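You operate a simulated robot arm through the tools that you are given. There is no shell and no other tool. Be economical: measure what you need, move in short steps, check, and stop when the job is done.

You are at the controls of a simulated two-armed robot. One attempt, no reset.

TASK
Hold the yellow mixing bowl on the side table top steady with one hand and put the yellow lemon tea pack in it with the other.

Only the result counts: the job must be done as asked and must still hold three seconds after the hand-in. Knocking over, shifting, dropping, spilling or breaking anything else fails it.

THE ROBOT
Two 7-joint arms with two-finger parallel grippers on one trunk, on a base that drives. Base frame: it is fixed to the floor where the robot stands at the start and does not move with it; the origin is under the middle of the robot, x ahead of it, y to its left, z up. Readings come in mm, degrees, newtons and seconds.
The left shoulder is at the start at [50, 168, 1032], the right one opposite. With the tool pointing down near the work surface each hand reaches from about 220 to 660 mm from the robot's upright axis, wherever it stands, measured 20 degrees to its own side. Places, roughly: yellow mixing bowl [-1500, -750, 750]. Payload 1.57 kg a hand.
Tool frame (each hand has its own): the origin (TCP) lies between the finger pads and is the grasp point; the fingertips stand 30 mm ahead of it; z points along the fingers, y is the line along which they close. The gripper opens to 80 mm. The fingers are 17 mm wide and 12 mm thick; the gripper's body (40 by 82 mm) begins 80 mm behind the TCP.
Orientation is that of the tool frame in the base frame, as a unit quaternion [w, x, y, z]. With the fingers straight down and closing along the base's y, the tool's x points along the base's -x, its y along +y and its z along -z.

THE INTERFACE
- The arms move only by the tool step_arm. It takes "left_steps", "right_steps" or both (then of equal length, played together; a hand with none holds still); each is text: rows parted by semicolons, each of 7 numbers parted by spaces: the turn, a rotation vector about the base's x, y, z in degrees, then the shift along the base's x, y, z in cm, then the gripper command, from -1 (shut) to 1 (fully open), values between in proportion. In form: ax ay az dx dy dz claw; .... A call has 1 to 12 rows; each row is the pose to reach, as a shift and turn from the pose commanded when the call began. A row lasts 0.2 s, in which the tool goes at most 50 mm and 8.6 degrees; a call with a longer step from one row to the next is refused whole, and so is a gripper value outside its range. A pose out of reach is approached as far as the arm can. The call stops where the force on the tool passes 40 N (or 10 N more than at its start, if that is more) or the arm is blocked; 0.2 s more then pass. The fingers move at their own pace (about 45 mm/s each) and stop on an object; they squeeze with about 24 N. The grip force told is the motor's: it shows also when the fingers shut on nothing. Time passes only in rows, and 0.2 s behind the last, so rows that repeat a pose let the fingers close. It gives the time, the measured TCP pose, the force on the tool (base axes), the opening and the grip force at its end, in the units of the frame above (readings bear some noise), with the torque about the TCP (base axes, N m) and any sound that the robot's microphone picked up.
- Cameras (640 x 400 px; columns grow to the right, rows downward): "scene" is now at [133, -9.6, 1282.4]; the picture's right is [-0.11, -0.99, 0.00], its down [-0.18, 0.02, -0.98] and it looks along [0.98, -0.11, -0.19] (base axes); focal length 267 px, centre (320, 200). "left" rides on the left gripper at [72, 7, -122] in its tool frame; the picture's right is [-0.09, 1.00, 0.00], its down [-0.84, -0.08, -0.54] and it looks along [-0.54, -0.05, 0.84] (tool axes); focal length 238 px, centre (320, 200). "right" rides on the right gripper at [72, -7, -122] in its tool frame; the picture's right is [0.09, 1.00, 0.00], its down [-0.84, 0.08, -0.54] and it looks along [-0.54, 0.05, 0.84] (tool axes); focal length 238 px, centre (320, 200). There is no depth. A picture from a camera that has moved, and an enlarged one, comes with that camera's place and axes in the base frame and with its lens.
- camera(camera): a new picture of that camera. It takes no simulated time.
- lift_body(by): slides the trunk up (or, below 0, down) by that many mm; the arms and the scene camera ride with it, the base frame stays. It gives what a move gives, with no picture.
- drive_base(legs): drives the robot by 1 to 6 legs, each [ahead, left, turn to the left] in mm, mm and degrees, along the robot's own axes; the way and the turn of a leg run together, so that a leg with both is an arc; at most 1500 mm and 180 degrees a leg. The arms and the cameras ride along, it lands a little off, and it stops where it bumps. It gives what a move gives.
- aim_head(pan, tilt): turns the head with the scene camera to pan (to the left, within 80 degrees either way) and tilt (down, from -29 to 69), counted from straight ahead of the robot. It gives what a move gives.
- inspect(camera, box): a new picture of the part [left, top, right, bottom] of that camera's present view, enlarged. It takes no simulated time.
- job_done(): hands the job in; it is judged then, once.

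Go step by step. Nothing tells you exact positions but the pictures and the camera data: compare them with the known pose of the tool, close in by small moves and look again before you grip or let go. The budget is 120 turns and 108 pictures, counting those below and the enlarged ones. Unless the task says otherwise, let go and move clear before handing in, and close with one line.

The tools are called after "Emit:" as name(argument=value, ...) on one line, values as JSON. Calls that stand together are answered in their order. step_arm: Moves the arms, as the interface text tells. Its arguments: {"type":"object","properties":{"left_steps":{"type":"string"},"right_steps":{"type":"string"}},"required":[]} The other tools are called the same way: lift_body (by) slides the trunk up or down; drive_base (legs) drives the base; aim_head (pan, tilt) turns the head that bears the scene camera; camera (camera) takes a picture; inspect (camera, box) takes an enlarged picture of a part of a camera's view; job_done () hands the job in.

At the start:

```text
t: 0.0
left_eef_pos: [388.1, 134.1, 1198.9]
left_tool_rot: [0.0, -0.001, 1.0, -0.001]
left_contact_force: [-0.2, -0.4, 1.0]
left_moment: [0.0, 0.02, 0.01]
left_finger_gap: 79.7
left_finger_force: 0.0
right_eef_pos: [321.9, -129.4, 1223.1]
right_tool_rot: [0.0, 0.0, 1.0, 0.0]
right_contact_force: [-0.1, 0.3, 0.4]
right_moment: [-0.01, -0.02, -0.01]
right_finger_gap: 79.9
right_finger_force: 0.1
trunk travel left (down, up): [-200.0, 243.0]
robot x, y, heading: [-3.7, -2.8, 0.1]
head pan, tilt: [-6.5, 10.7]
```

scene: 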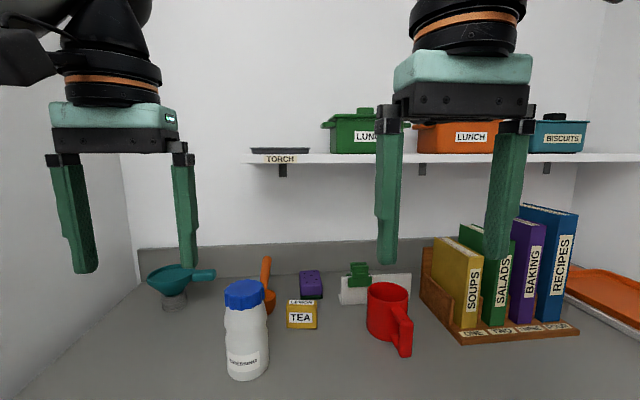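
right: 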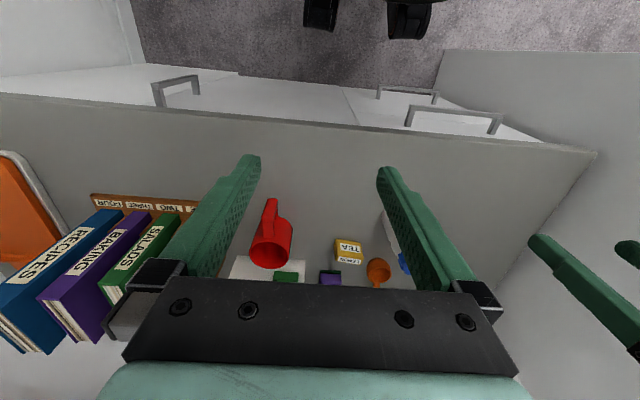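
left: 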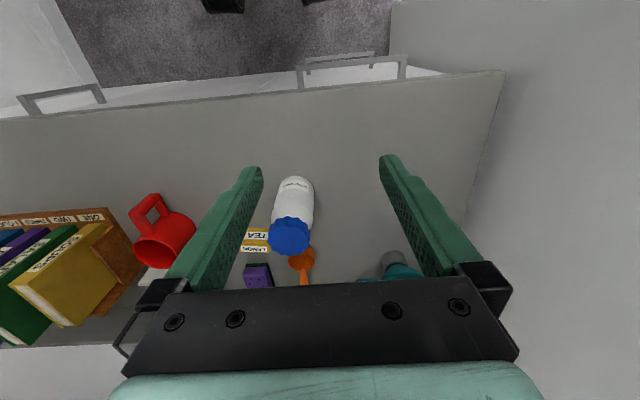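

I see the lemon tea pack on the counter behind the white shaker, between the shaker and the red mug. I'll take enlarged views to place it.

Emit:
inspect(camera="scene", box=[200, 240, 440, 390])

Emit:
inspect(camera="right", box=[220, 180, 440, 318])

```text
2.67 times, centred on (320, 315) of scene
camera zoom: at [133.0, -9.6, 1282.4], right [-0.11, -0.99, 0.0], down [-0.18, 0.02, -0.98], along [0.98, -0.11, -0.19], focal length 712 px, centre (320, -107)
```

zoom: 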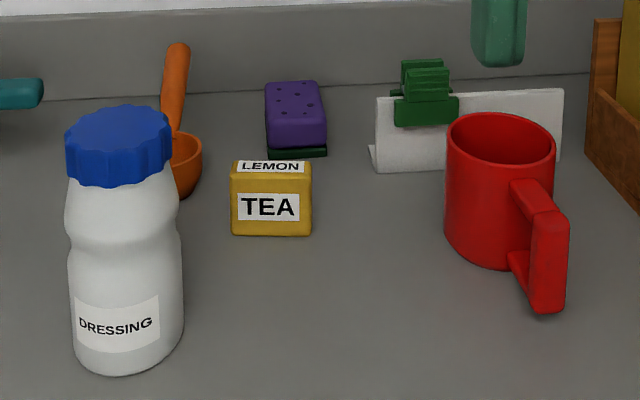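

```text
2.90 times, centred on (330, 249) of right
camera zoom: at [249.9, -137.1, 1345.1], right [-0.09, 1.0, 0.0], down [0.84, 0.08, 0.54], along [0.54, 0.05, -0.84], focal length 691 px, centre (291, 58)
```

zoom: 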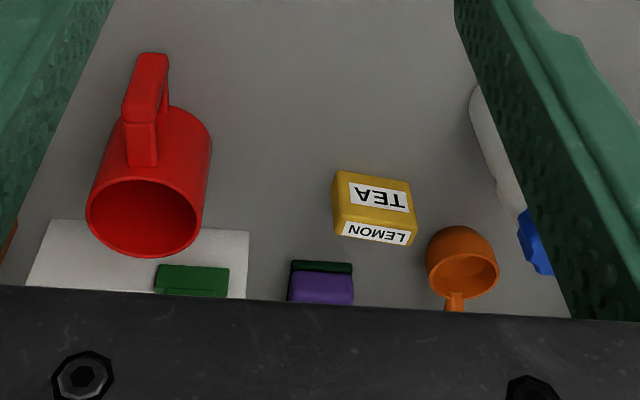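

The pictures triangulate the pack at about x 650, y -30, with the surface near z 906, which is higher than stated, so I'll verify this. I'll tilt the head down to see how much room there is ahead of the base.

Emit:
aim_head(pan=0, tilt=60)

Emit:
camera(camera="scene")

```text
t: 1.2
left_eef_pos: [387.6, 133.4, 1199.0]
left_tool_rot: [0.0, -0.001, 1.0, 0.0]
left_contact_force: [0.6, 0.4, 0.2]
left_moment: [0.0, -0.02, -0.01]
left_finger_gap: 80.2
left_finger_force: 0.1
right_eef_pos: [322.5, -130.6, 1224.4]
right_tool_rot: [0.0, -0.001, 1.0, 0.0]
right_contact_force: [-0.3, -0.7, -0.5]
right_moment: [0.01, 0.01, 0.0]
right_finger_gap: 80.0
right_finger_force: 0.0
trunk travel left (down, up): [-200.0, 243.0]
robot x, y, heading: [3.0, 1.2, 0.0]
head pan, tilt: [0.0, 60.0]
```

```text
102 pictures are left
camera scene: at [107.2, 0.9, 1209.1], right [0.0, -1.0, 0.0], down [-0.87, 0.0, -0.5], along [0.5, 0.0, -0.87], focal length 267 px, centre (320, 200)
```

scene: 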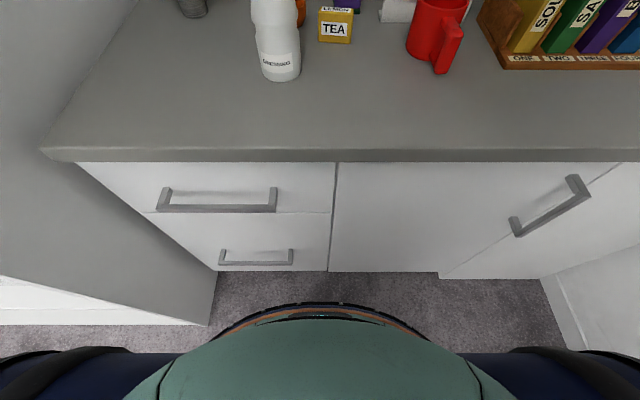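

The base has about 100 mm of free floor before the cabinet. I'll creep 60 mm ahead, and bring the head back up to see the pack.

Emit:
drive_base(legs=[[60, 0, 0]])

Emit:
aim_head(pan=0, tilt=35)

Emit:
inspect(camera="scene", box=[220, 60, 460, 210])

Emit:
inspect(camera="right", box=[220, 180, 440, 318])

```text
t: 2.1
left_eef_pos: [449.2, 132.7, 1197.1]
left_tool_rot: [0.0, -0.001, 1.0, -0.001]
left_contact_force: [-0.1, -0.4, -0.7]
left_moment: [0.0, 0.02, -0.01]
left_finger_gap: 79.7
left_finger_force: 0.1
right_eef_pos: [382.1, -129.4, 1221.4]
right_tool_rot: [0.0, -0.001, 1.0, 0.0]
right_contact_force: [0.6, 0.8, -0.3]
right_moment: [0.0, 0.0, -0.02]
right_finger_gap: 80.0
right_finger_force: 0.0
trunk travel left (down, up): [-200.0, 243.0]
robot x, y, heading: [62.9, 2.1, -0.0]
head pan, tilt: [0.0, 60.0]
```

```text
t: 3.0
left_eef_pos: [449.1, 133.1, 1198.8]
left_tool_rot: [0.001, 0.0, 1.0, 0.0]
left_contact_force: [-0.2, -0.1, 0.3]
left_moment: [-0.02, 0.02, -0.01]
left_finger_gap: 80.0
left_finger_force: 0.0
right_eef_pos: [383.2, -130.7, 1222.8]
right_tool_rot: [0.0, 0.0, 1.0, -0.001]
right_contact_force: [0.5, 0.1, -0.2]
right_moment: [-0.02, -0.02, 0.03]
right_finger_gap: 80.1
right_finger_force: 0.1
trunk travel left (down, up): [-200.0, 243.0]
robot x, y, heading: [60.2, 4.0, 0.2]
head pan, tilt: [0.0, 35.0]
```

```text
2.67 times, centred on (340, 135) of scene
camera zoom: at [188.3, 0.9, 1243.3], right [0.0, -1.0, 0.0], down [-0.57, 0.0, -0.82], along [0.82, 0.0, -0.57], focal length 712 px, centre (267, 373)
```

zoom: 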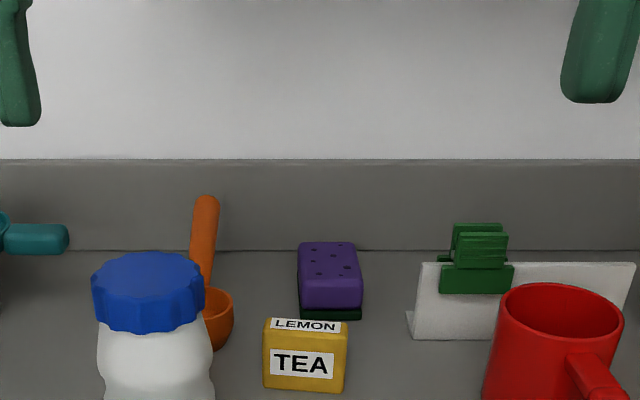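

```text
2.90 times, centred on (330, 249) of right
camera zoom: at [309.6, -137.1, 1345.2], right [-0.09, 1.0, 0.0], down [0.84, 0.08, 0.54], along [0.54, 0.05, -0.84], focal length 691 px, centre (291, 58)
```

zoom: 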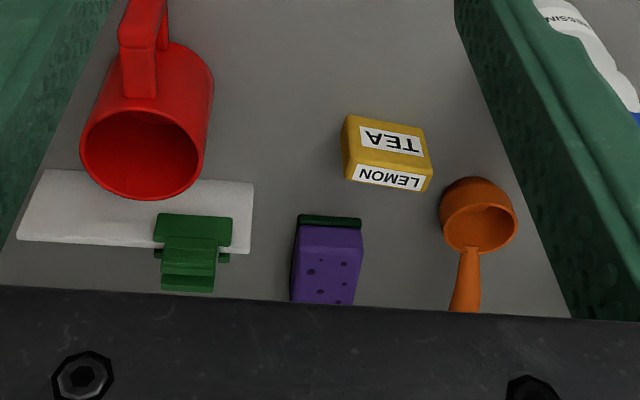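

Two views with the base moved agree: the surface is at z ≈ 900 and the pack's front is at x ≈ 650. Now I'll bring the right hand over it, turning it 90° so it closes along the pack's thin side.

Emit:
step_arm(right_steps="0 0 7.5 2.2 0.8 -0.5 1; 0 0 15 4.4 1.6 -1 1; 0 0 22.5 6.6 2.4 -1.5 1; 0 0 30 8.8 3.2 -2 1; 0 0 37.5 11 4 -2.5 1; 0 0 45 13.2 4.8 -3 1; 0 0 52.5 15.4 5.6 -3.5 1; 0 0 60 17.6 6.4 -4 1; 0 0 67.5 19.8 7.2 -4.5 1; 0 0 75 22 8 -5 1; 0 0 82.5 24.2 9 -5.5 1; 0 0 90 26.5 10 -6 1")

Emit:
camera(camera="right")

Emit:
camera(camera="scene")

```text
t: 5.6
left_eef_pos: [448.6, 134.8, 1198.6]
left_tool_rot: [0.0, -0.001, 1.0, -0.001]
left_contact_force: [-0.4, 0.7, 0.0]
left_moment: [-0.01, -0.05, -0.03]
left_finger_gap: 80.1
left_finger_force: 0.0
right_eef_pos: [374.5, -2.4, 1054.1]
right_tool_rot: [0.003, -0.701, 0.713, 0.001]
right_contact_force: [0.9, -0.4, 0.3]
right_moment: [0.02, 0.01, -0.03]
right_finger_gap: 80.0
right_finger_force: 0.1
right hand out of reach, approached as far as the arm can: row 5, 6, 7, 8, 9, 10, 11, 12
trunk travel left (down, up): [-200.0, 243.0]
robot x, y, heading: [60.1, 1.2, -0.2]
head pan, tilt: [0.0, 35.0]
```

```text
99 pictures are left
camera right: at [378.6, -75.0, 1175.7], right [-1.0, -0.08, -0.01], down [-0.07, 0.83, 0.55], along [-0.04, 0.55, -0.84], focal length 238 px, centre (320, 200)
```

right: 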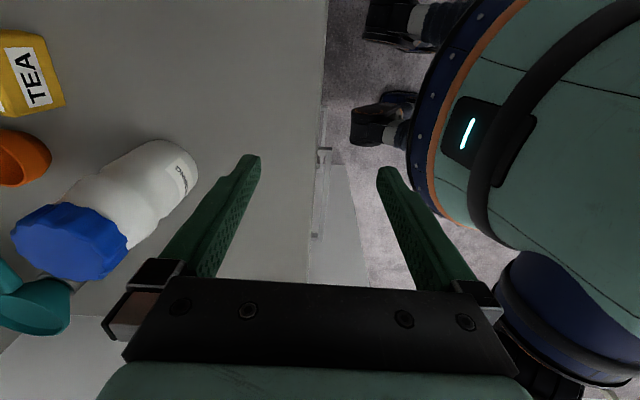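

```text
98 pictures are left
camera scene: at [188.2, 0.9, 1243.4], right [0.0, -1.0, 0.0], down [-0.57, 0.0, -0.82], along [0.82, 0.0, -0.57], focal length 267 px, centre (320, 200)
```

scene: 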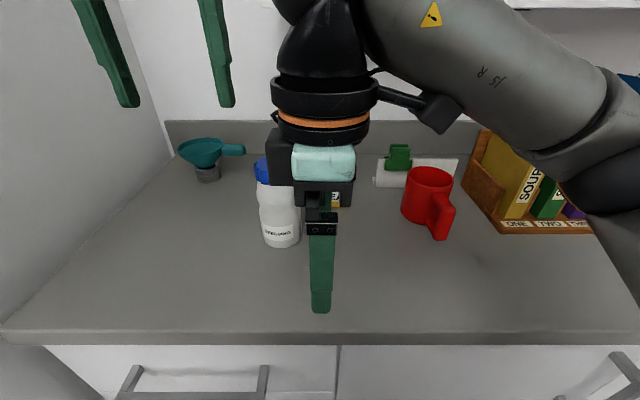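

The arm ran out of reach because the trunk is too low for this counter. I'll lift the trunk so the shoulder sits higher over the work, then re-measure.

Emit:
lift_body(by=150)

Emit:
step_arm(right_steps="0 0 0 0 0 0 1")

```text
t: 7.4
left_eef_pos: [449.0, 133.2, 1348.5]
left_tool_rot: [0.0, -0.001, 1.0, 0.0]
left_contact_force: [0.0, -0.1, -0.1]
left_moment: [0.03, 0.03, 0.02]
left_finger_gap: 80.2
left_finger_force: 0.1
right_eef_pos: [374.3, -1.9, 1202.9]
right_tool_rot: [0.004, -0.702, 0.712, -0.001]
right_contact_force: [-0.9, -0.1, 0.6]
right_moment: [0.02, -0.03, -0.03]
right_finger_gap: 80.0
right_finger_force: 0.0
trunk travel left (down, up): [-350.0, 93.0]
robot x, y, heading: [59.9, -0.3, -0.2]
head pan, tilt: [0.0, 35.0]
```

```text
t: 7.8
left_eef_pos: [448.6, 133.6, 1348.1]
left_tool_rot: [0.0, 0.0, 1.0, -0.001]
left_contact_force: [-0.5, -0.3, -0.5]
left_moment: [0.0, -0.02, -0.01]
left_finger_gap: 80.0
left_finger_force: 0.1
right_eef_pos: [374.9, -1.4, 1204.3]
right_tool_rot: [0.004, -0.701, 0.713, 0.0]
right_contact_force: [-1.0, 1.3, 0.3]
right_moment: [0.04, 0.03, -0.03]
right_finger_gap: 79.7
right_finger_force: 0.0
trunk travel left (down, up): [-350.0, 93.0]
robot x, y, heading: [60.3, 0.1, -0.1]
head pan, tilt: [0.0, 35.0]
```

Now I'll move the hand ahead in steps at a safe height, keeping to the right of the dressing bottle.

Emit:
step_arm(right_steps="0 0 0 2.5 -0.8 -1.5 1; 0 0 0 5 -1.6 -3 1; 0 0 0 7.5 -2.4 -4.5 1; 0 0 0 10 -3.2 -6 1; 0 0 0 12.5 -4 -7.5 1; 0 0 0 15 -4 -9 1; 0 0 0 17.5 -4 -10 1; 0 0 0 20 -4 -10 1")

Emit:
camera(camera="right")

```text
t: 9.6
left_eef_pos: [449.2, 134.8, 1348.5]
left_tool_rot: [-0.001, -0.001, 1.0, -0.001]
left_contact_force: [0.1, 0.8, -0.2]
left_moment: [0.0, 0.06, 0.0]
left_finger_gap: 80.0
left_finger_force: 0.0
right_eef_pos: [391.3, -20.1, 1124.7]
right_tool_rot: [0.004, -0.701, 0.714, 0.0]
right_contact_force: [0.2, 0.5, -0.5]
right_moment: [0.0, 0.0, -0.01]
right_finger_gap: 80.0
right_finger_force: 0.1
right hand out of reach, approached as far as the arm can: row 1, 2, 3, 4, 5, 6, 7, 8
trunk travel left (down, up): [-350.0, 93.0]
robot x, y, heading: [57.5, 1.3, 0.2]
head pan, tilt: [0.0, 35.0]
```

```text
97 pictures are left
camera right: at [395.4, -93.1, 1246.0], right [-1.0, -0.07, -0.01], down [-0.06, 0.83, 0.55], along [-0.03, 0.55, -0.84], focal length 238 px, centre (320, 200)
```

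right: 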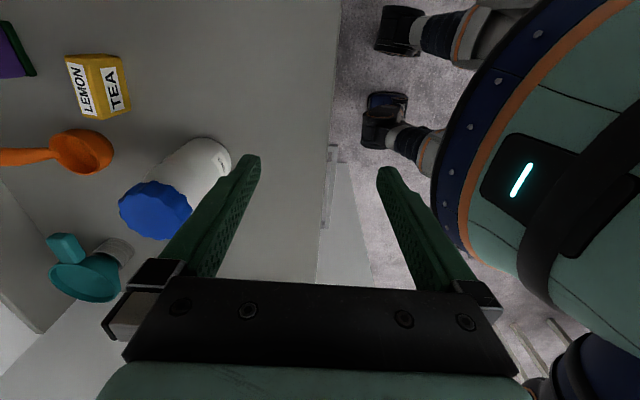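

Still limited, and the wrist yaw appears to be the cause. I'll turn the hand back to its original yaw, where reach was fine.

Emit:
step_arm(right_steps="0 0 -8 0 -1 0 1; 0 0 -16 0 -2 0 1; 0 0 -24 0 -3 0 1; 0 0 -32 0 -4 0 1; 0 0 -40 0 -5 0 1; 0 0 -48 0 -6 0 1; 0 0 -56 0 -6 0 1; 0 0 -64 0 -6 0 1; 0 0 -72 0 -6 0 1; 0 0 -80 0 -6 0 1; 0 0 -88 0 -6 0 1; 0 0 -91 0 -6 0 1")

Emit:
step_arm(right_steps="0 0 0 4 0.8 0 1; 0 0 0 8 1.6 0 1; 0 0 0 12 2.4 0 1; 0 0 0 14 3 0 1")

Emit:
camera(camera="right")

```text
t: 12.2
left_eef_pos: [448.8, 134.6, 1347.6]
left_tool_rot: [-0.001, -0.001, 1.0, -0.001]
left_contact_force: [0.5, -0.2, -0.4]
left_moment: [0.02, -0.01, 0.0]
left_finger_gap: 80.2
left_finger_force: 0.2
right_eef_pos: [389.9, -81.0, 1132.6]
right_tool_rot: [0.004, 0.019, 1.0, -0.002]
right_contact_force: [0.9, 0.5, 0.0]
right_moment: [-0.01, -0.04, -0.01]
right_finger_gap: 80.1
right_finger_force: 0.0
trunk travel left (down, up): [-350.0, 93.0]
robot x, y, heading: [58.3, 4.2, -0.2]
head pan, tilt: [0.0, 35.0]
```

```text
t: 13.2
left_eef_pos: [448.7, 134.3, 1348.5]
left_tool_rot: [0.0, -0.002, 1.0, -0.001]
left_contact_force: [0.0, 0.6, 0.3]
left_moment: [0.0, 0.03, -0.02]
left_finger_gap: 79.6
left_finger_force: 0.0
right_eef_pos: [527.4, -48.7, 1131.9]
right_tool_rot: [0.003, 0.016, 1.0, -0.003]
right_contact_force: [0.0, 0.4, 0.5]
right_moment: [-0.02, -0.03, -0.04]
right_finger_gap: 80.0
right_finger_force: 0.2
trunk travel left (down, up): [-350.0, 93.0]
robot x, y, heading: [61.0, -1.6, -0.2]
head pan, tilt: [0.0, 35.0]
```

```text
96 pictures are left
camera right: at [454.0, -52.3, 1253.6], right [-0.06, 1.0, -0.01], down [0.84, 0.05, 0.55], along [0.55, 0.03, -0.84], focal length 238 px, centre (320, 200)
```

right: 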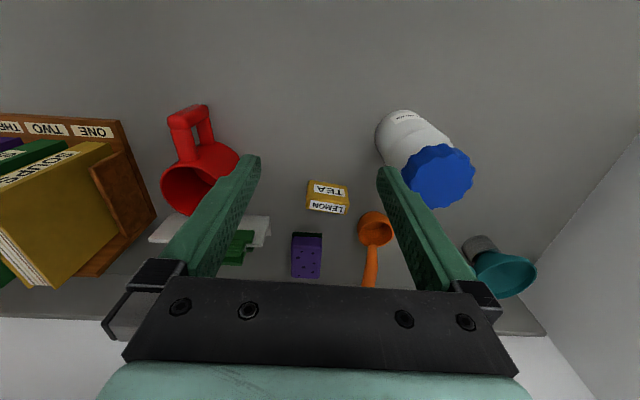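

In this orientation it reaches well. Enlarging to measure the pack.

Emit:
inspect(camera="right", box=[260, 160, 400, 248])

Emit:
inspect(camera="scene", box=[240, 0, 480, 150])

```text
4.55 times, centred on (330, 204) of right
camera zoom: at [454.0, -52.3, 1253.6], right [-0.06, 1.0, -0.01], down [0.84, 0.05, 0.55], along [0.55, 0.03, -0.84], focal length 1083 px, centre (274, 182)
```

zoom: 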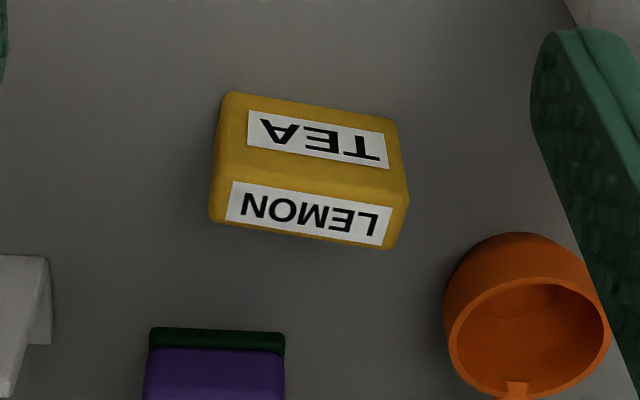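

```text
2.67 times, centred on (360, 75) of scene
camera zoom: at [188.3, 1.0, 1393.4], right [0.0, -1.0, 0.0], down [-0.57, 0.0, -0.82], along [0.82, 0.0, -0.57], focal length 712 px, centre (213, 533)
```

zoom: 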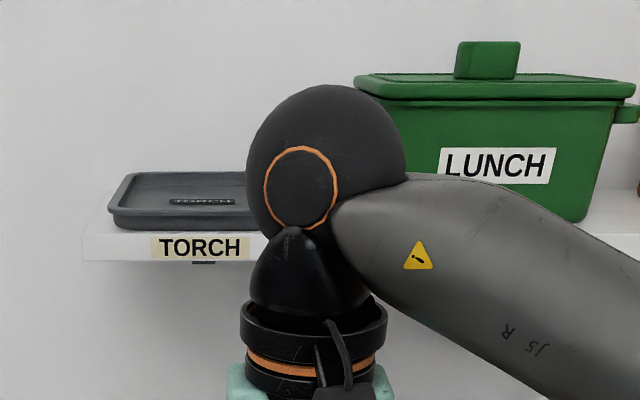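

The pack is about 60 × 27 × 48 mm, centred near (661, -30, 927) with a yaw of about -6°. Closing across its 60 mm fits. I'll move above it and trim the yaw.

Emit:
step_arm(right_steps="0 0 -1 2.5 0.4 -2 1; 0 0 -2 5 0.8 -4 1; 0 0 -3 7.5 1.2 -6 1; 0 0 -4 10 1.5 -8 1; 0 0 -4.4 12 1.8 -10 1; 0 0 -4.4 13.2 1.9 -12 1")

Emit:
camera(camera="right")

Emit:
camera(camera="scene")

```text
t: 14.6
left_eef_pos: [448.2, 133.8, 1348.6]
left_tool_rot: [0.0, -0.001, 1.0, -0.001]
left_contact_force: [-0.3, 0.1, -0.2]
left_moment: [-0.01, 0.01, -0.02]
left_finger_gap: 79.9
left_finger_force: 0.0
right_eef_pos: [655.3, -35.8, 1010.9]
right_tool_rot: [0.003, 0.055, 0.998, -0.003]
right_contact_force: [-0.2, 0.5, -0.7]
right_moment: [-0.03, 0.01, 0.0]
right_finger_gap: 79.9
right_finger_force: 0.0
right hand out of reach, approached as far as the arm can: row 6
trunk travel left (down, up): [-350.0, 93.0]
robot x, y, heading: [56.7, 5.4, -0.1]
head pan, tilt: [0.0, 35.0]
```

```text
93 pictures are left
camera right: at [582.3, -33.8, 1132.1], right [0.02, 1.0, -0.01], down [0.84, -0.01, 0.55], along [0.55, -0.01, -0.84], focal length 238 px, centre (320, 200)
```

right: 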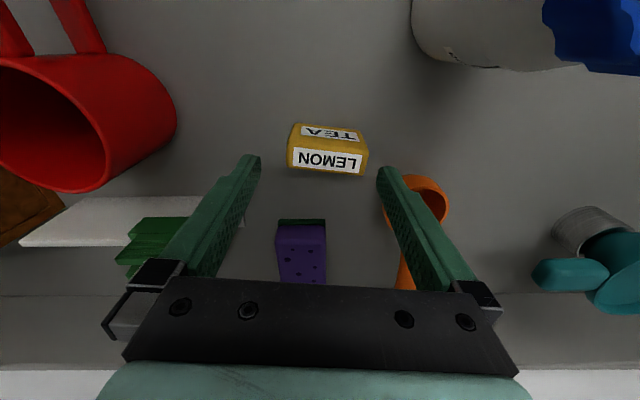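

```text
92 pictures are left
camera scene: at [188.5, 0.6, 1393.4], right [0.0, -1.0, 0.0], down [-0.57, 0.0, -0.82], along [0.82, 0.0, -0.57], focal length 267 px, centre (320, 200)
```

scene: 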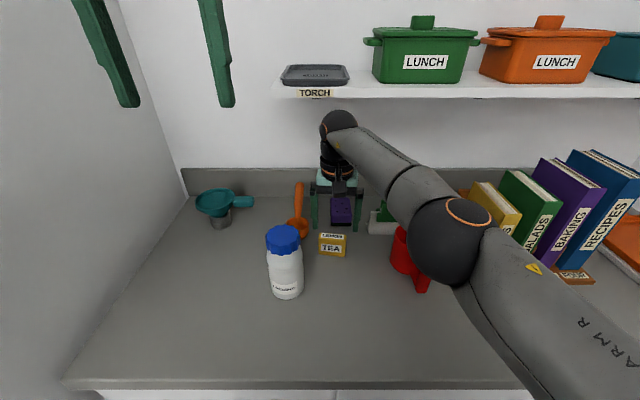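

Triangulation confirms the pack is right below the hand: surface ≈ 908, pack centre ≈ (659, -28). The arm is at its limit, so I'll drive 30 mm ahead for margin; the hand clears everything at this height.

Emit:
drive_base(legs=[[30, 0, 0]])

Emit:
step_arm(right_steps="0 0 0 0 0 0 1")

```text
t: 15.5
left_eef_pos: [476.2, 118.2, 1347.7]
left_tool_rot: [0.0, 0.006, 1.0, 0.0]
left_contact_force: [-0.4, -0.2, 0.7]
left_moment: [0.0, 0.0, -0.03]
left_finger_gap: 79.7
left_finger_force: 0.0
right_eef_pos: [680.2, -53.4, 1011.1]
right_tool_rot: [0.004, 0.062, 0.998, -0.002]
right_contact_force: [0.0, 0.7, 0.5]
right_moment: [0.04, -0.02, -0.01]
right_finger_gap: 80.1
right_finger_force: 0.1
trunk travel left (down, up): [-350.0, 93.0]
robot x, y, heading: [82.1, -10.4, -1.0]
head pan, tilt: [0.0, 35.0]
stopped in leg 1: the robot was blocked; the commanded pose is now the measured one
```

```text
t: 15.9
left_eef_pos: [475.9, 118.3, 1349.1]
left_tool_rot: [-0.001, 0.007, 1.0, 0.0]
left_contact_force: [0.1, 1.0, -0.4]
left_moment: [0.0, -0.03, -0.01]
left_finger_gap: 80.2
left_finger_force: 0.1
right_eef_pos: [680.5, -53.1, 1010.8]
right_tool_rot: [0.004, 0.062, 0.998, -0.002]
right_contact_force: [-0.4, 1.0, 0.4]
right_moment: [0.02, -0.01, 0.01]
right_finger_gap: 80.1
right_finger_force: 0.1
trunk travel left (down, up): [-350.0, 93.0]
robot x, y, heading: [84.8, -9.5, -0.7]
head pan, tilt: [0.0, 35.0]
```

The base touched the cabinet and stopped; fine. Now I'll centre the hand over the pack and take a check picture.

Emit:
step_arm(right_steps="0 0 0 -1.1 1.2 0 1; 0 0 0 -2.1 2.5 0 1; 0 0 0 -2.1 2.5 -1 1")

Emit:
camera(camera="right")

Emit:
inspect(camera="scene", box=[240, 160, 430, 280])

```text
t: 16.7
left_eef_pos: [476.4, 118.9, 1348.4]
left_tool_rot: [-0.001, 0.007, 1.0, -0.001]
left_contact_force: [-0.6, 0.0, -0.5]
left_moment: [0.0, -0.02, 0.02]
left_finger_gap: 80.0
left_finger_force: 0.0
right_eef_pos: [659.2, -29.1, 1001.1]
right_tool_rot: [0.003, 0.061, 0.998, -0.001]
right_contact_force: [-0.9, -0.4, -0.1]
right_moment: [-0.02, 0.01, -0.02]
right_finger_gap: 80.0
right_finger_force: 0.2
trunk travel left (down, up): [-350.0, 93.0]
robot x, y, heading: [83.8, -7.1, -0.7]
head pan, tilt: [0.0, 35.0]
```

```text
91 pictures are left
camera right: at [585.8, -26.1, 1122.5], right [0.03, 1.0, 0.0], down [0.84, -0.02, 0.55], along [0.55, -0.02, -0.84], focal length 238 px, centre (320, 200)
```

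right: 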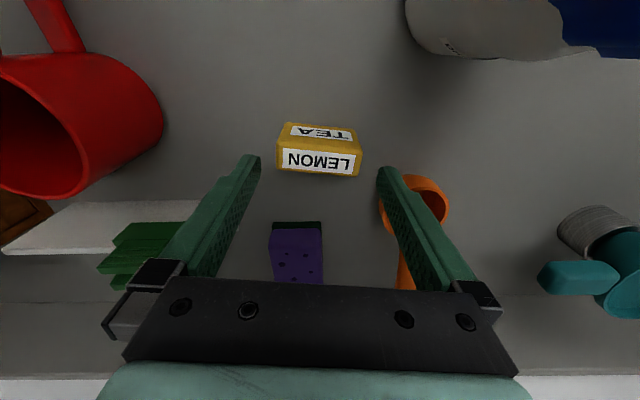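

```text
3.33 times, centred on (335, 220) of scene
camera zoom: at [214.1, -10.9, 1393.4], right [-0.01, -1.0, 0.0], down [-0.57, 0.01, -0.82], along [0.82, -0.01, -0.57], focal length 890 px, centre (270, 133)
```

zoom: 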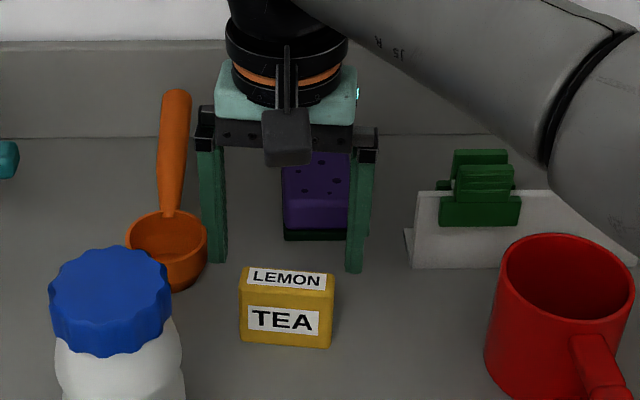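

Hand and pack are aligned. I'll descend to TCP z ≈ 945 and look before closing.

Emit:
step_arm(right_steps="0 0 0 0 0 -1.5 1; 0 0 0 0 0 -3 1; 0 0 0 0 0 -4.5 1; 0 0 0 0 0 -5.5 1")

Emit:
camera(camera="right")

Emit:
inspect(camera="scene", box=[240, 180, 430, 300])

```text
t: 17.7
left_eef_pos: [477.0, 119.7, 1348.1]
left_tool_rot: [-0.001, 0.006, 1.0, -0.002]
left_contact_force: [0.8, 0.4, -0.4]
left_moment: [-0.01, 0.02, 0.02]
left_finger_gap: 79.9
left_finger_force: 0.1
right_eef_pos: [658.5, -28.2, 944.6]
right_tool_rot: [0.003, 0.062, 0.998, -0.003]
right_contact_force: [-1.0, 0.1, 0.7]
right_moment: [-0.09, 0.02, 0.04]
right_finger_gap: 79.9
right_finger_force: 0.1
trunk travel left (down, up): [-350.0, 93.0]
robot x, y, heading: [88.6, -6.4, -0.8]
head pan, tilt: [0.0, 35.0]
```

```text
89 pictures are left
camera right: at [586.0, -25.7, 1066.8], right [0.03, 1.0, -0.01], down [0.84, -0.02, 0.55], along [0.55, -0.02, -0.84], focal length 238 px, centre (320, 200)
```

right: 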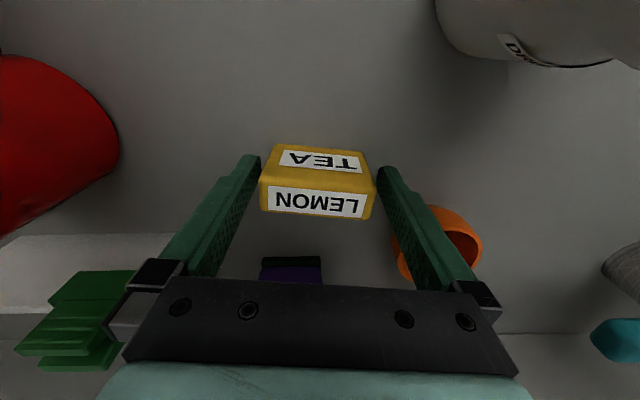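

```text
3.33 times, centred on (335, 240) of scene
camera zoom: at [214.5, -10.0, 1393.4], right [-0.02, -1.0, 0.0], down [-0.57, 0.01, -0.82], along [0.82, -0.01, -0.57], focal length 890 px, centre (270, 67)
```

zoom: 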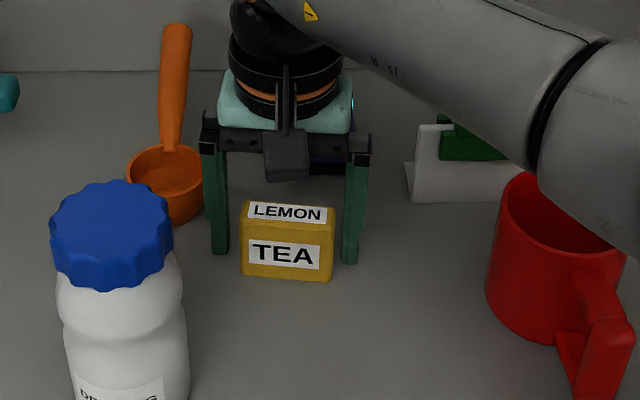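

The fingers straddle the pack on both sides with clearance. Closing now.

Emit:
step_arm(right_steps="0 0 0 0 0 0 0.5; 0 0 0 0 0 0 -1; 0 0 0 0 0 0 -1; 0 0 0 0 0 0 -1")

Emit:
step_arm(right_steps="0 0 0 0 0 1 -1; 0 0 0 0 0 2.5 -1; 0 0 0 0 0 4.5 -1; 0 0 0 0 0 7 -1")

Emit:
camera(camera="right")

Emit:
camera(camera="scene")

```text
t: 18.7
left_eef_pos: [477.2, 119.3, 1348.3]
left_tool_rot: [-0.001, 0.006, 1.0, -0.001]
left_contact_force: [-0.4, -0.6, -0.4]
left_moment: [0.02, 0.01, -0.01]
left_finger_gap: 79.9
left_finger_force: 0.0
right_eef_pos: [659.0, -27.8, 945.1]
right_tool_rot: [0.003, 0.063, 0.998, -0.002]
right_contact_force: [-0.1, 0.9, -0.2]
right_moment: [-0.02, 0.01, 0.02]
right_finger_gap: 65.1
right_finger_force: 24.0
trunk travel left (down, up): [-350.0, 93.0]
robot x, y, heading: [89.1, -7.8, -1.0]
head pan, tilt: [0.0, 35.0]
```

```text
t: 19.7
left_eef_pos: [477.2, 119.0, 1347.3]
left_tool_rot: [0.0, 0.007, 1.0, 0.0]
left_contact_force: [-0.8, 0.5, 0.1]
left_moment: [0.0, 0.01, -0.02]
left_finger_gap: 80.1
left_finger_force: 0.1
right_eef_pos: [659.6, -27.0, 1015.2]
right_tool_rot: [0.003, 0.062, 0.998, -0.003]
right_contact_force: [0.0, 0.4, -0.4]
right_moment: [0.02, 0.01, -0.02]
right_finger_gap: 65.3
right_finger_force: 24.0
trunk travel left (down, up): [-350.0, 93.0]
robot x, y, heading: [85.7, -8.0, -1.0]
head pan, tilt: [0.0, 35.0]
```

```text
87 pictures are left
camera right: at [586.4, -24.8, 1137.4], right [0.03, 1.0, 0.0], down [0.84, -0.02, 0.55], along [0.55, -0.02, -0.84], focal length 238 px, centre (320, 200)
```

right: 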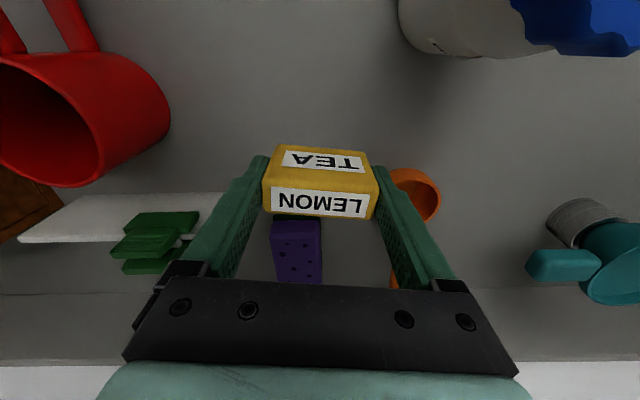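

```text
86 pictures are left
camera scene: at [214.1, -10.0, 1393.4], right [-0.02, -1.0, 0.0], down [-0.57, 0.01, -0.82], along [0.82, -0.01, -0.57], focal length 267 px, centre (320, 200)
```

scene: 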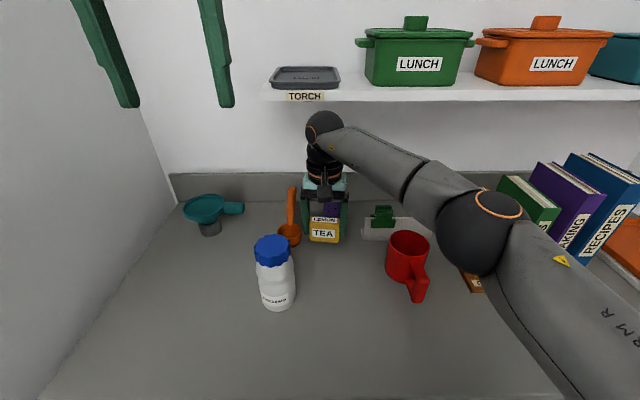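

The pack is held firmly and nothing else moved. I'll reverse straight back with the arms held, then look to the right for the side table.

Emit:
drive_base(legs=[[-250, 0, 0]])

Emit:
aim_head(pan=-80, tilt=25)

Emit:
camera(camera="scene")

```text
t: 20.6
left_eef_pos: [459.5, 118.7, 1347.9]
left_tool_rot: [0.0, 0.006, 1.0, 0.0]
left_contact_force: [-0.5, 0.9, -0.3]
left_moment: [0.0, -0.05, -0.01]
left_finger_gap: 80.0
left_finger_force: 0.0
right_eef_pos: [642.2, -29.6, 1016.5]
right_tool_rot: [0.002, 0.063, 0.998, -0.003]
right_contact_force: [-0.2, 0.4, -0.6]
right_moment: [-0.01, -0.05, 0.02]
right_finger_gap: 65.4
right_finger_force: 23.8
trunk travel left (down, up): [-350.0, 93.0]
robot x, y, heading: [70.4, -10.6, -0.7]
head pan, tilt: [0.0, 35.0]
stopped in leg 1: the robot was blocked; the commanded pose is now the measured one
```

```text
t: 22.1
left_eef_pos: [461.9, 117.9, 1347.5]
left_tool_rot: [-0.001, 0.006, 1.0, 0.0]
left_contact_force: [0.2, 0.1, 0.0]
left_moment: [0.0, -0.01, 0.02]
left_finger_gap: 80.0
left_finger_force: 0.0
right_eef_pos: [644.6, -29.5, 1014.8]
right_tool_rot: [0.003, 0.065, 0.998, -0.003]
right_contact_force: [0.0, -1.2, -0.6]
right_moment: [0.04, 0.0, -0.01]
right_finger_gap: 65.5
right_finger_force: 24.5
trunk travel left (down, up): [-350.0, 93.0]
robot x, y, heading: [70.1, -10.9, -0.9]
head pan, tilt: [-80.0, 25.0]
```

```text
85 pictures are left
camera scene: at [124.9, -100.2, 1409.1], right [-0.99, -0.16, 0.0], down [-0.07, 0.42, -0.91], along [0.14, -0.9, -0.42], focal length 267 px, centre (320, 200)
```

scene: 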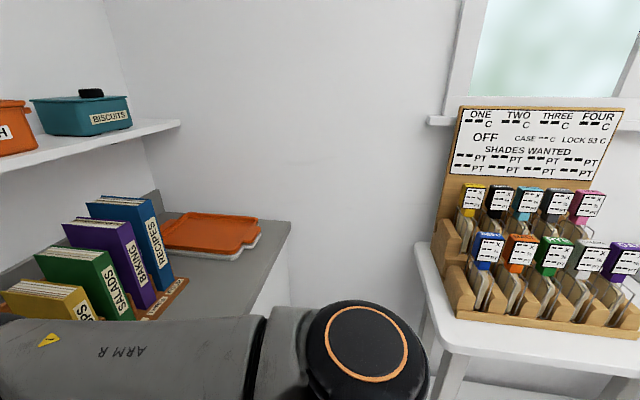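

The base stopped after only a few mm, so something is touching, perhaps the left elbow against the left wall. I'll look left and behind.

Emit:
aim_head(pan=80, tilt=35)

Emit:
camera(camera="scene")

Emit:
aim_head(pan=40, tilt=60)

Emit:
camera(camera="scene")

```text
t: 24.6
left_eef_pos: [461.4, 117.4, 1347.4]
left_tool_rot: [-0.002, 0.006, 1.0, 0.0]
left_contact_force: [0.1, -0.1, -0.6]
left_moment: [0.0, 0.01, -0.02]
left_finger_gap: 80.0
left_finger_force: 0.1
right_eef_pos: [644.1, -29.8, 1016.1]
right_tool_rot: [0.003, 0.064, 0.998, -0.003]
right_contact_force: [-0.3, -0.7, -0.7]
right_moment: [0.03, -0.03, 0.0]
right_finger_gap: 65.0
right_finger_force: 24.1
trunk travel left (down, up): [-350.0, 93.0]
robot x, y, heading: [67.2, -6.8, -1.1]
head pan, tilt: [80.0, 35.0]
```

```text
84 pictures are left
camera scene: at [127.3, 77.3, 1393.4], right [0.98, -0.19, 0.0], down [-0.11, -0.56, -0.82], along [0.16, 0.8, -0.57], focal length 267 px, centre (320, 200)
```

scene: 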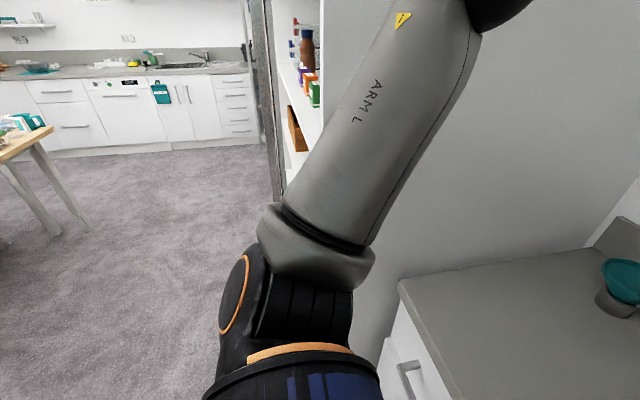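

```text
t: 25.7
left_eef_pos: [462.1, 118.9, 1346.8]
left_tool_rot: [-0.001, 0.007, 1.0, 0.0]
left_contact_force: [0.0, -0.1, -0.8]
left_moment: [-0.01, 0.0, -0.01]
left_finger_gap: 80.3
left_finger_force: 0.1
right_eef_pos: [645.9, -29.6, 1015.8]
right_tool_rot: [0.002, 0.064, 0.998, -0.003]
right_contact_force: [-0.1, -1.0, -0.2]
right_moment: [0.01, 0.01, 0.01]
right_finger_gap: 65.4
right_finger_force: 24.3
trunk travel left (down, up): [-350.0, 93.0]
robot x, y, heading: [69.1, -9.0, -1.2]
head pan, tilt: [40.0, 60.0]
```

```text
83 pictures are left
camera scene: at [162.2, 32.8, 1359.1], right [0.63, -0.78, 0.0], down [-0.67, -0.55, -0.5], along [0.39, 0.32, -0.87], focal length 267 px, centre (320, 200)
```

scene: 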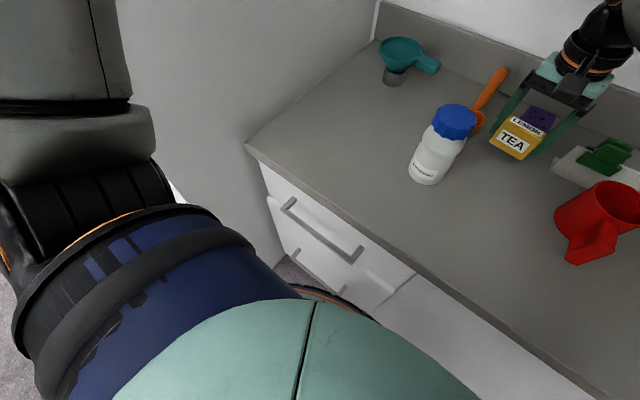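

The left arm's elbow sits right against the side partition. I'll draw the left hand forward and down a little to pull that elbow off the wall.

Emit:
step_arm(left_steps="0 0 0 1.5 -0.5 -1.5 1; 0 0 0 3 -1 -3 1; 0 0 0 4.5 -1.5 -4.5 1; 0 0 0 6 -2 -6 1; 0 0 0 7 -2.5 -8 1")

Emit:
aim_head(pan=75, tilt=5)

Emit:
camera(camera="scene")

```text
t: 26.9
left_eef_pos: [532.5, 93.4, 1265.6]
left_tool_rot: [-0.002, 0.006, 1.0, 0.0]
left_contact_force: [0.0, -0.2, -0.1]
left_moment: [-0.02, -0.04, 0.0]
left_finger_gap: 79.9
left_finger_force: 0.0
right_eef_pos: [645.3, -29.5, 1015.4]
right_tool_rot: [0.003, 0.063, 0.998, -0.002]
right_contact_force: [0.5, 0.7, -0.3]
right_moment: [0.04, -0.02, 0.02]
right_finger_gap: 65.3
right_finger_force: 23.8
trunk travel left (down, up): [-350.0, 93.0]
robot x, y, heading: [66.8, -7.9, -0.9]
head pan, tilt: [40.0, 60.0]
```

```text
t: 28.1
left_eef_pos: [531.6, 93.6, 1266.3]
left_tool_rot: [-0.002, 0.006, 1.0, 0.0]
left_contact_force: [0.3, -0.8, -1.0]
left_moment: [-0.01, -0.01, -0.02]
left_finger_gap: 79.9
left_finger_force: 0.1
right_eef_pos: [644.2, -29.5, 1015.5]
right_tool_rot: [0.003, 0.063, 0.998, -0.002]
right_contact_force: [-0.5, 0.9, -0.7]
right_moment: [-0.07, -0.04, 0.01]
right_finger_gap: 65.3
right_finger_force: 23.8
trunk travel left (down, up): [-350.0, 93.0]
robot x, y, heading: [68.8, -7.5, -1.0]
head pan, tilt: [75.0, 5.0]
```

```text
82 pictures are left
camera scene: at [135.8, 79.1, 1441.5], right [0.96, -0.28, 0.0], down [-0.02, -0.08, -1.0], along [0.27, 0.96, -0.09], focal length 267 px, centre (320, 200)
```

scene: 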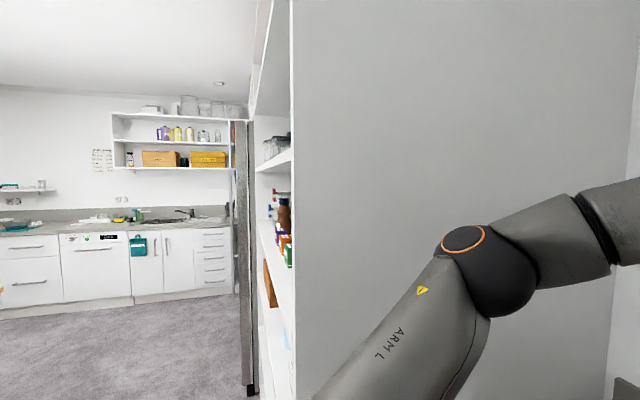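

The elbow now appears about 45 mm clear of the wall. I'll try backing up.

Emit:
drive_base(legs=[[-80, 0, 0]])

```text
t: 29.2
left_eef_pos: [450.8, 95.5, 1266.0]
left_tool_rot: [0.0, 0.006, 1.0, 0.0]
left_contact_force: [-0.7, -0.6, -0.7]
left_moment: [0.05, -0.08, -0.03]
left_finger_gap: 80.2
left_finger_force: 0.0
right_eef_pos: [564.4, -28.9, 1015.5]
right_tool_rot: [0.003, 0.064, 0.998, -0.003]
right_contact_force: [0.2, -0.6, -0.2]
right_moment: [-0.01, -0.01, -0.01]
right_finger_gap: 65.4
right_finger_force: 23.8
trunk travel left (down, up): [-350.0, 93.0]
robot x, y, heading: [-10.9, -7.8, -1.2]
head pan, tilt: [75.0, 5.0]
```

Free. I'll continue back until the hands are off the counter, then look around.

Emit:
drive_base(legs=[[-350, 0, 0]])

Emit:
aim_head(pan=0, tilt=20)

Emit:
camera(camera="scene")

Emit:
aim_head(pan=-80, tilt=25)

Emit:
camera(camera="scene")

```text
t: 31.4
left_eef_pos: [101.6, 101.8, 1265.3]
left_tool_rot: [-0.002, 0.006, 1.0, 0.0]
left_contact_force: [-0.5, 0.4, 0.8]
left_moment: [0.02, -0.02, 0.03]
left_finger_gap: 79.9
left_finger_force: 0.0
right_eef_pos: [216.1, -20.8, 1015.3]
right_tool_rot: [0.003, 0.062, 0.998, -0.002]
right_contact_force: [-0.4, 0.5, -0.1]
right_moment: [-0.03, 0.01, 0.01]
right_finger_gap: 65.2
right_finger_force: 23.9
trunk travel left (down, up): [-350.0, 93.0]
robot x, y, heading: [-357.7, 3.5, -0.4]
head pan, tilt: [75.0, 5.0]
```

```text
t: 32.9
left_eef_pos: [102.7, 102.3, 1265.9]
left_tool_rot: [-0.002, 0.005, 1.0, -0.001]
left_contact_force: [0.2, 0.9, -0.2]
left_moment: [-0.05, -0.01, 0.0]
left_finger_gap: 79.7
left_finger_force: 0.1
right_eef_pos: [215.1, -21.2, 1015.2]
right_tool_rot: [0.003, 0.063, 0.998, -0.004]
right_contact_force: [0.3, -0.4, -0.1]
right_moment: [0.03, 0.0, 0.01]
right_finger_gap: 65.2
right_finger_force: 23.9
trunk travel left (down, up): [-350.0, 93.0]
robot x, y, heading: [-360.0, -1.6, -0.9]
head pan, tilt: [0.0, 20.0]
```

```text
81 pictures are left
camera scene: at [-225.1, -3.3, 1417.2], right [-0.01, -1.0, 0.0], down [-0.34, 0.01, -0.94], along [0.94, -0.01, -0.34], focal length 267 px, centre (320, 200)
```

scene: 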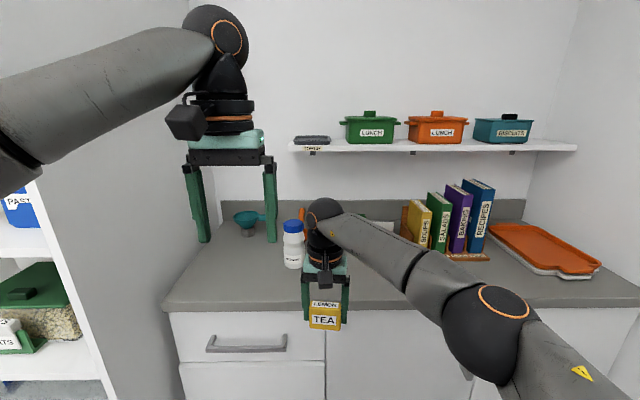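

```text
t: 34.4
left_eef_pos: [101.4, 102.4, 1265.6]
left_tool_rot: [-0.001, 0.005, 1.0, 0.0]
left_contact_force: [0.7, -0.5, 0.8]
left_moment: [0.03, -0.01, -0.02]
left_finger_gap: 80.0
left_finger_force: 0.0
right_eef_pos: [215.7, -20.2, 1014.9]
right_tool_rot: [0.002, 0.063, 0.998, -0.003]
right_contact_force: [0.2, 0.3, -0.3]
right_moment: [0.0, 0.02, -0.04]
right_finger_gap: 65.4
right_finger_force: 24.0
trunk travel left (down, up): [-350.0, 93.0]
robot x, y, heading: [-358.1, -5.3, -0.9]
head pan, tilt: [-80.0, 25.0]
```

```text
80 pictures are left
camera scene: at [-303.5, -92.9, 1409.1], right [-0.99, -0.16, 0.0], down [-0.07, 0.42, -0.91], along [0.14, -0.89, -0.42], focal length 267 px, centre (320, 200)
```

scene: 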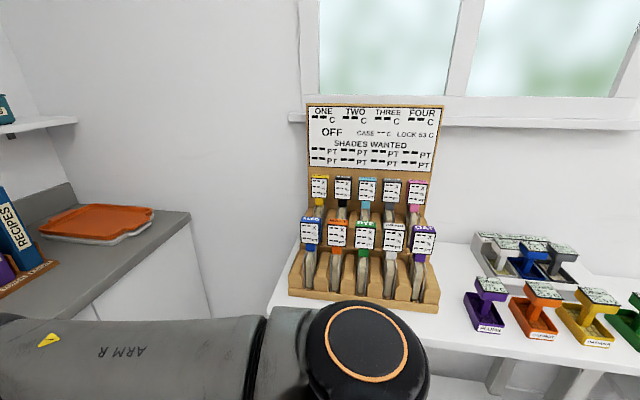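

Pack still held, counter looks undisturbed. I'll tuck the right hand closer before turning, moving sideways first to stay clear of the left hand.

Emit:
step_arm(right_steps="0 0 0 0 -3 1 -1; 0 0 0 0 -6 2 -1; 0 0 0 0 -9 3 -1; 0 0 0 -2.5 -12 4 -1; 0 0 0 -5 -14 5 -1; 0 0 0 -7.5 -14 6 -1; 0 0 0 -10 -14 7 -1; 0 0 0 -12.5 -14 8 -1; 0 0 0 -15 -14 9 -1; 0 0 0 -17 -14 10 -1")

Emit:
drive_base(legs=[[-350, 0, 0], [0, 0, -60]])

Emit:
camera(camera="scene")

```text
t: 36.6
left_eef_pos: [102.0, 102.4, 1267.3]
left_tool_rot: [-0.003, 0.005, 1.0, 0.0]
left_contact_force: [-0.5, 0.5, 0.0]
left_moment: [0.04, 0.01, 0.01]
left_finger_gap: 79.8
left_finger_force: 0.0
right_eef_pos: [45.1, -160.8, 1114.9]
right_tool_rot: [0.003, 0.062, 0.998, -0.003]
right_contact_force: [-0.6, -0.4, -0.3]
right_moment: [0.01, 0.01, 0.01]
right_finger_gap: 65.5
right_finger_force: 24.0
trunk travel left (down, up): [-350.0, 93.0]
robot x, y, heading: [-357.5, 0.2, -1.1]
head pan, tilt: [-80.0, 25.0]
```

```text
t: 41.6
left_eef_pos: [-392.1, -348.1, 1268.1]
left_tool_rot: [-0.001, 0.508, 0.861, 0.001]
left_contact_force: [-0.3, -0.5, -0.4]
left_moment: [0.0, -0.01, 0.0]
left_finger_gap: 80.0
left_finger_force: 0.1
right_eef_pos: [-648.1, -426.7, 1115.1]
right_tool_rot: [0.001, 0.557, 0.831, -0.004]
right_contact_force: [0.5, 0.1, -0.6]
right_moment: [-0.01, 0.05, -0.03]
right_finger_gap: 65.3
right_finger_force: 24.6
trunk travel left (down, up): [-350.0, 93.0]
robot x, y, heading: [-710.2, 1.0, -61.6]
head pan, tilt: [-80.0, 25.0]
```

```text
79 pictures are left
camera scene: at [-762.0, -88.7, 1409.1], right [-0.62, 0.78, 0.0], down [0.33, 0.26, -0.91], along [-0.71, -0.56, -0.42], focal length 267 px, centre (320, 200)
```

scene: 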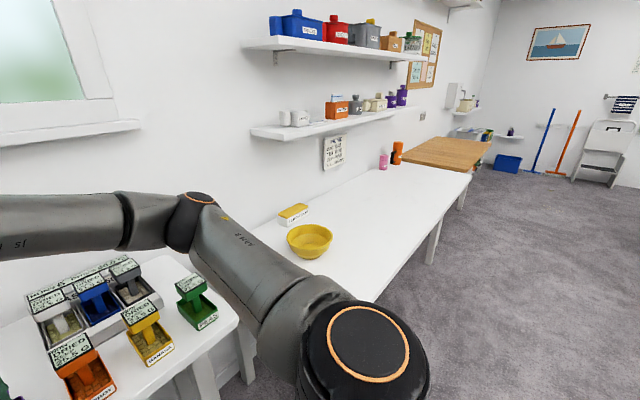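

I see the bowl on the long white table at about (-1475, -705), with open floor ahead of it. I'll turn to face that table (-90°) and strafe to it.

Emit:
drive_base(legs=[[0, 0, -28.4], [0, -750, 0]])

Emit:
aim_head(pan=0, tilt=40)

Emit:
camera(camera="scene")

Emit:
camera(camera="right")

Emit:
camera(camera="left")

```text
t: 47.0
left_eef_pos: [-1345.3, -453.0, 1266.4]
left_tool_rot: [-0.001, 0.711, 0.703, 0.002]
left_contact_force: [0.2, 0.2, -0.2]
left_moment: [0.03, 0.0, -0.01]
left_finger_gap: 79.9
left_finger_force: 0.0
right_eef_pos: [-1606.3, -394.9, 1115.6]
right_tool_rot: [0.001, 0.75, 0.661, -0.003]
right_contact_force: [0.0, 0.4, 0.3]
right_moment: [-0.02, 0.0, -0.02]
right_finger_gap: 65.4
right_finger_force: 24.3
trunk travel left (down, up): [-350.0, 93.0]
robot x, y, heading: [-1449.9, 8.2, -91.0]
head pan, tilt: [-80.0, 25.0]
```

```text
t: 48.5
left_eef_pos: [-1342.9, -452.2, 1265.7]
left_tool_rot: [-0.001, 0.711, 0.703, 0.001]
left_contact_force: [1.3, -0.9, 0.3]
left_moment: [0.02, -0.04, -0.01]
left_finger_gap: 79.8
left_finger_force: 0.0
right_eef_pos: [-1606.3, -395.9, 1115.7]
right_tool_rot: [0.001, 0.75, 0.661, -0.004]
right_contact_force: [-0.2, 0.3, -0.6]
right_moment: [0.02, 0.03, -0.01]
right_finger_gap: 65.5
right_finger_force: 24.0
trunk travel left (down, up): [-350.0, 93.0]
robot x, y, heading: [-1448.1, 6.5, -90.9]
head pan, tilt: [0.0, 40.0]
```

```text
78 pictures are left
camera scene: at [-1449.1, -115.6, 1385.8], right [-1.0, 0.02, 0.0], down [0.01, 0.64, -0.77], along [-0.01, -0.77, -0.64], focal length 267 px, centre (320, 200)
```

scene: 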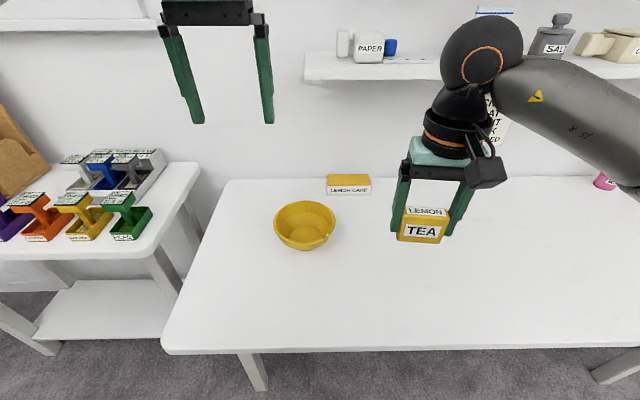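

```text
77 pictures are left
camera right: at [-1603.4, -322.8, 1236.5], right [1.0, -0.03, -0.01], down [-0.03, -0.84, 0.55], along [-0.02, -0.55, -0.84], focal length 238 px, centre (320, 200)
```

right: 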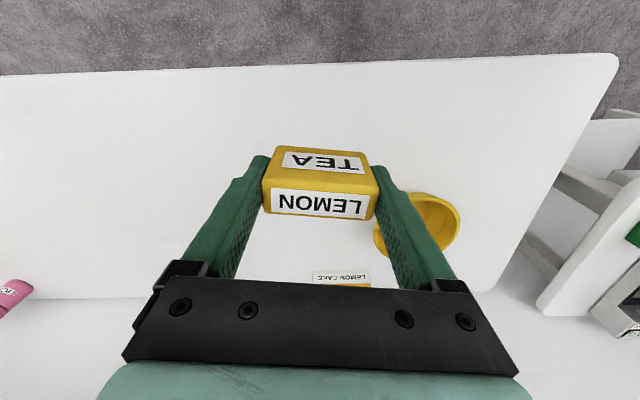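

```text
76 pictures are left
camera left: at [-1336.7, -381.4, 1388.7], right [0.99, -0.1, 0.0], down [-0.09, -0.84, 0.54], along [-0.06, -0.54, -0.84], focal length 238 px, centre (320, 200)
```

left: 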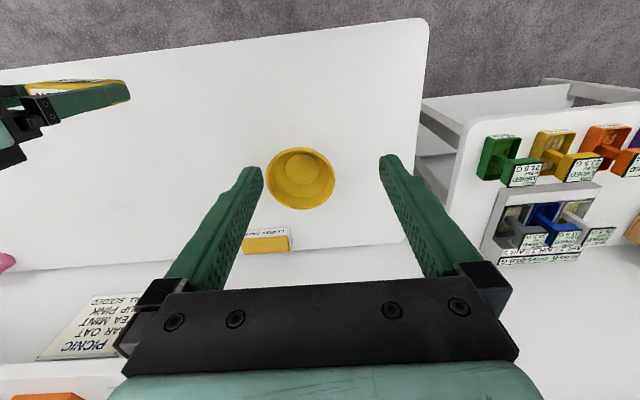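

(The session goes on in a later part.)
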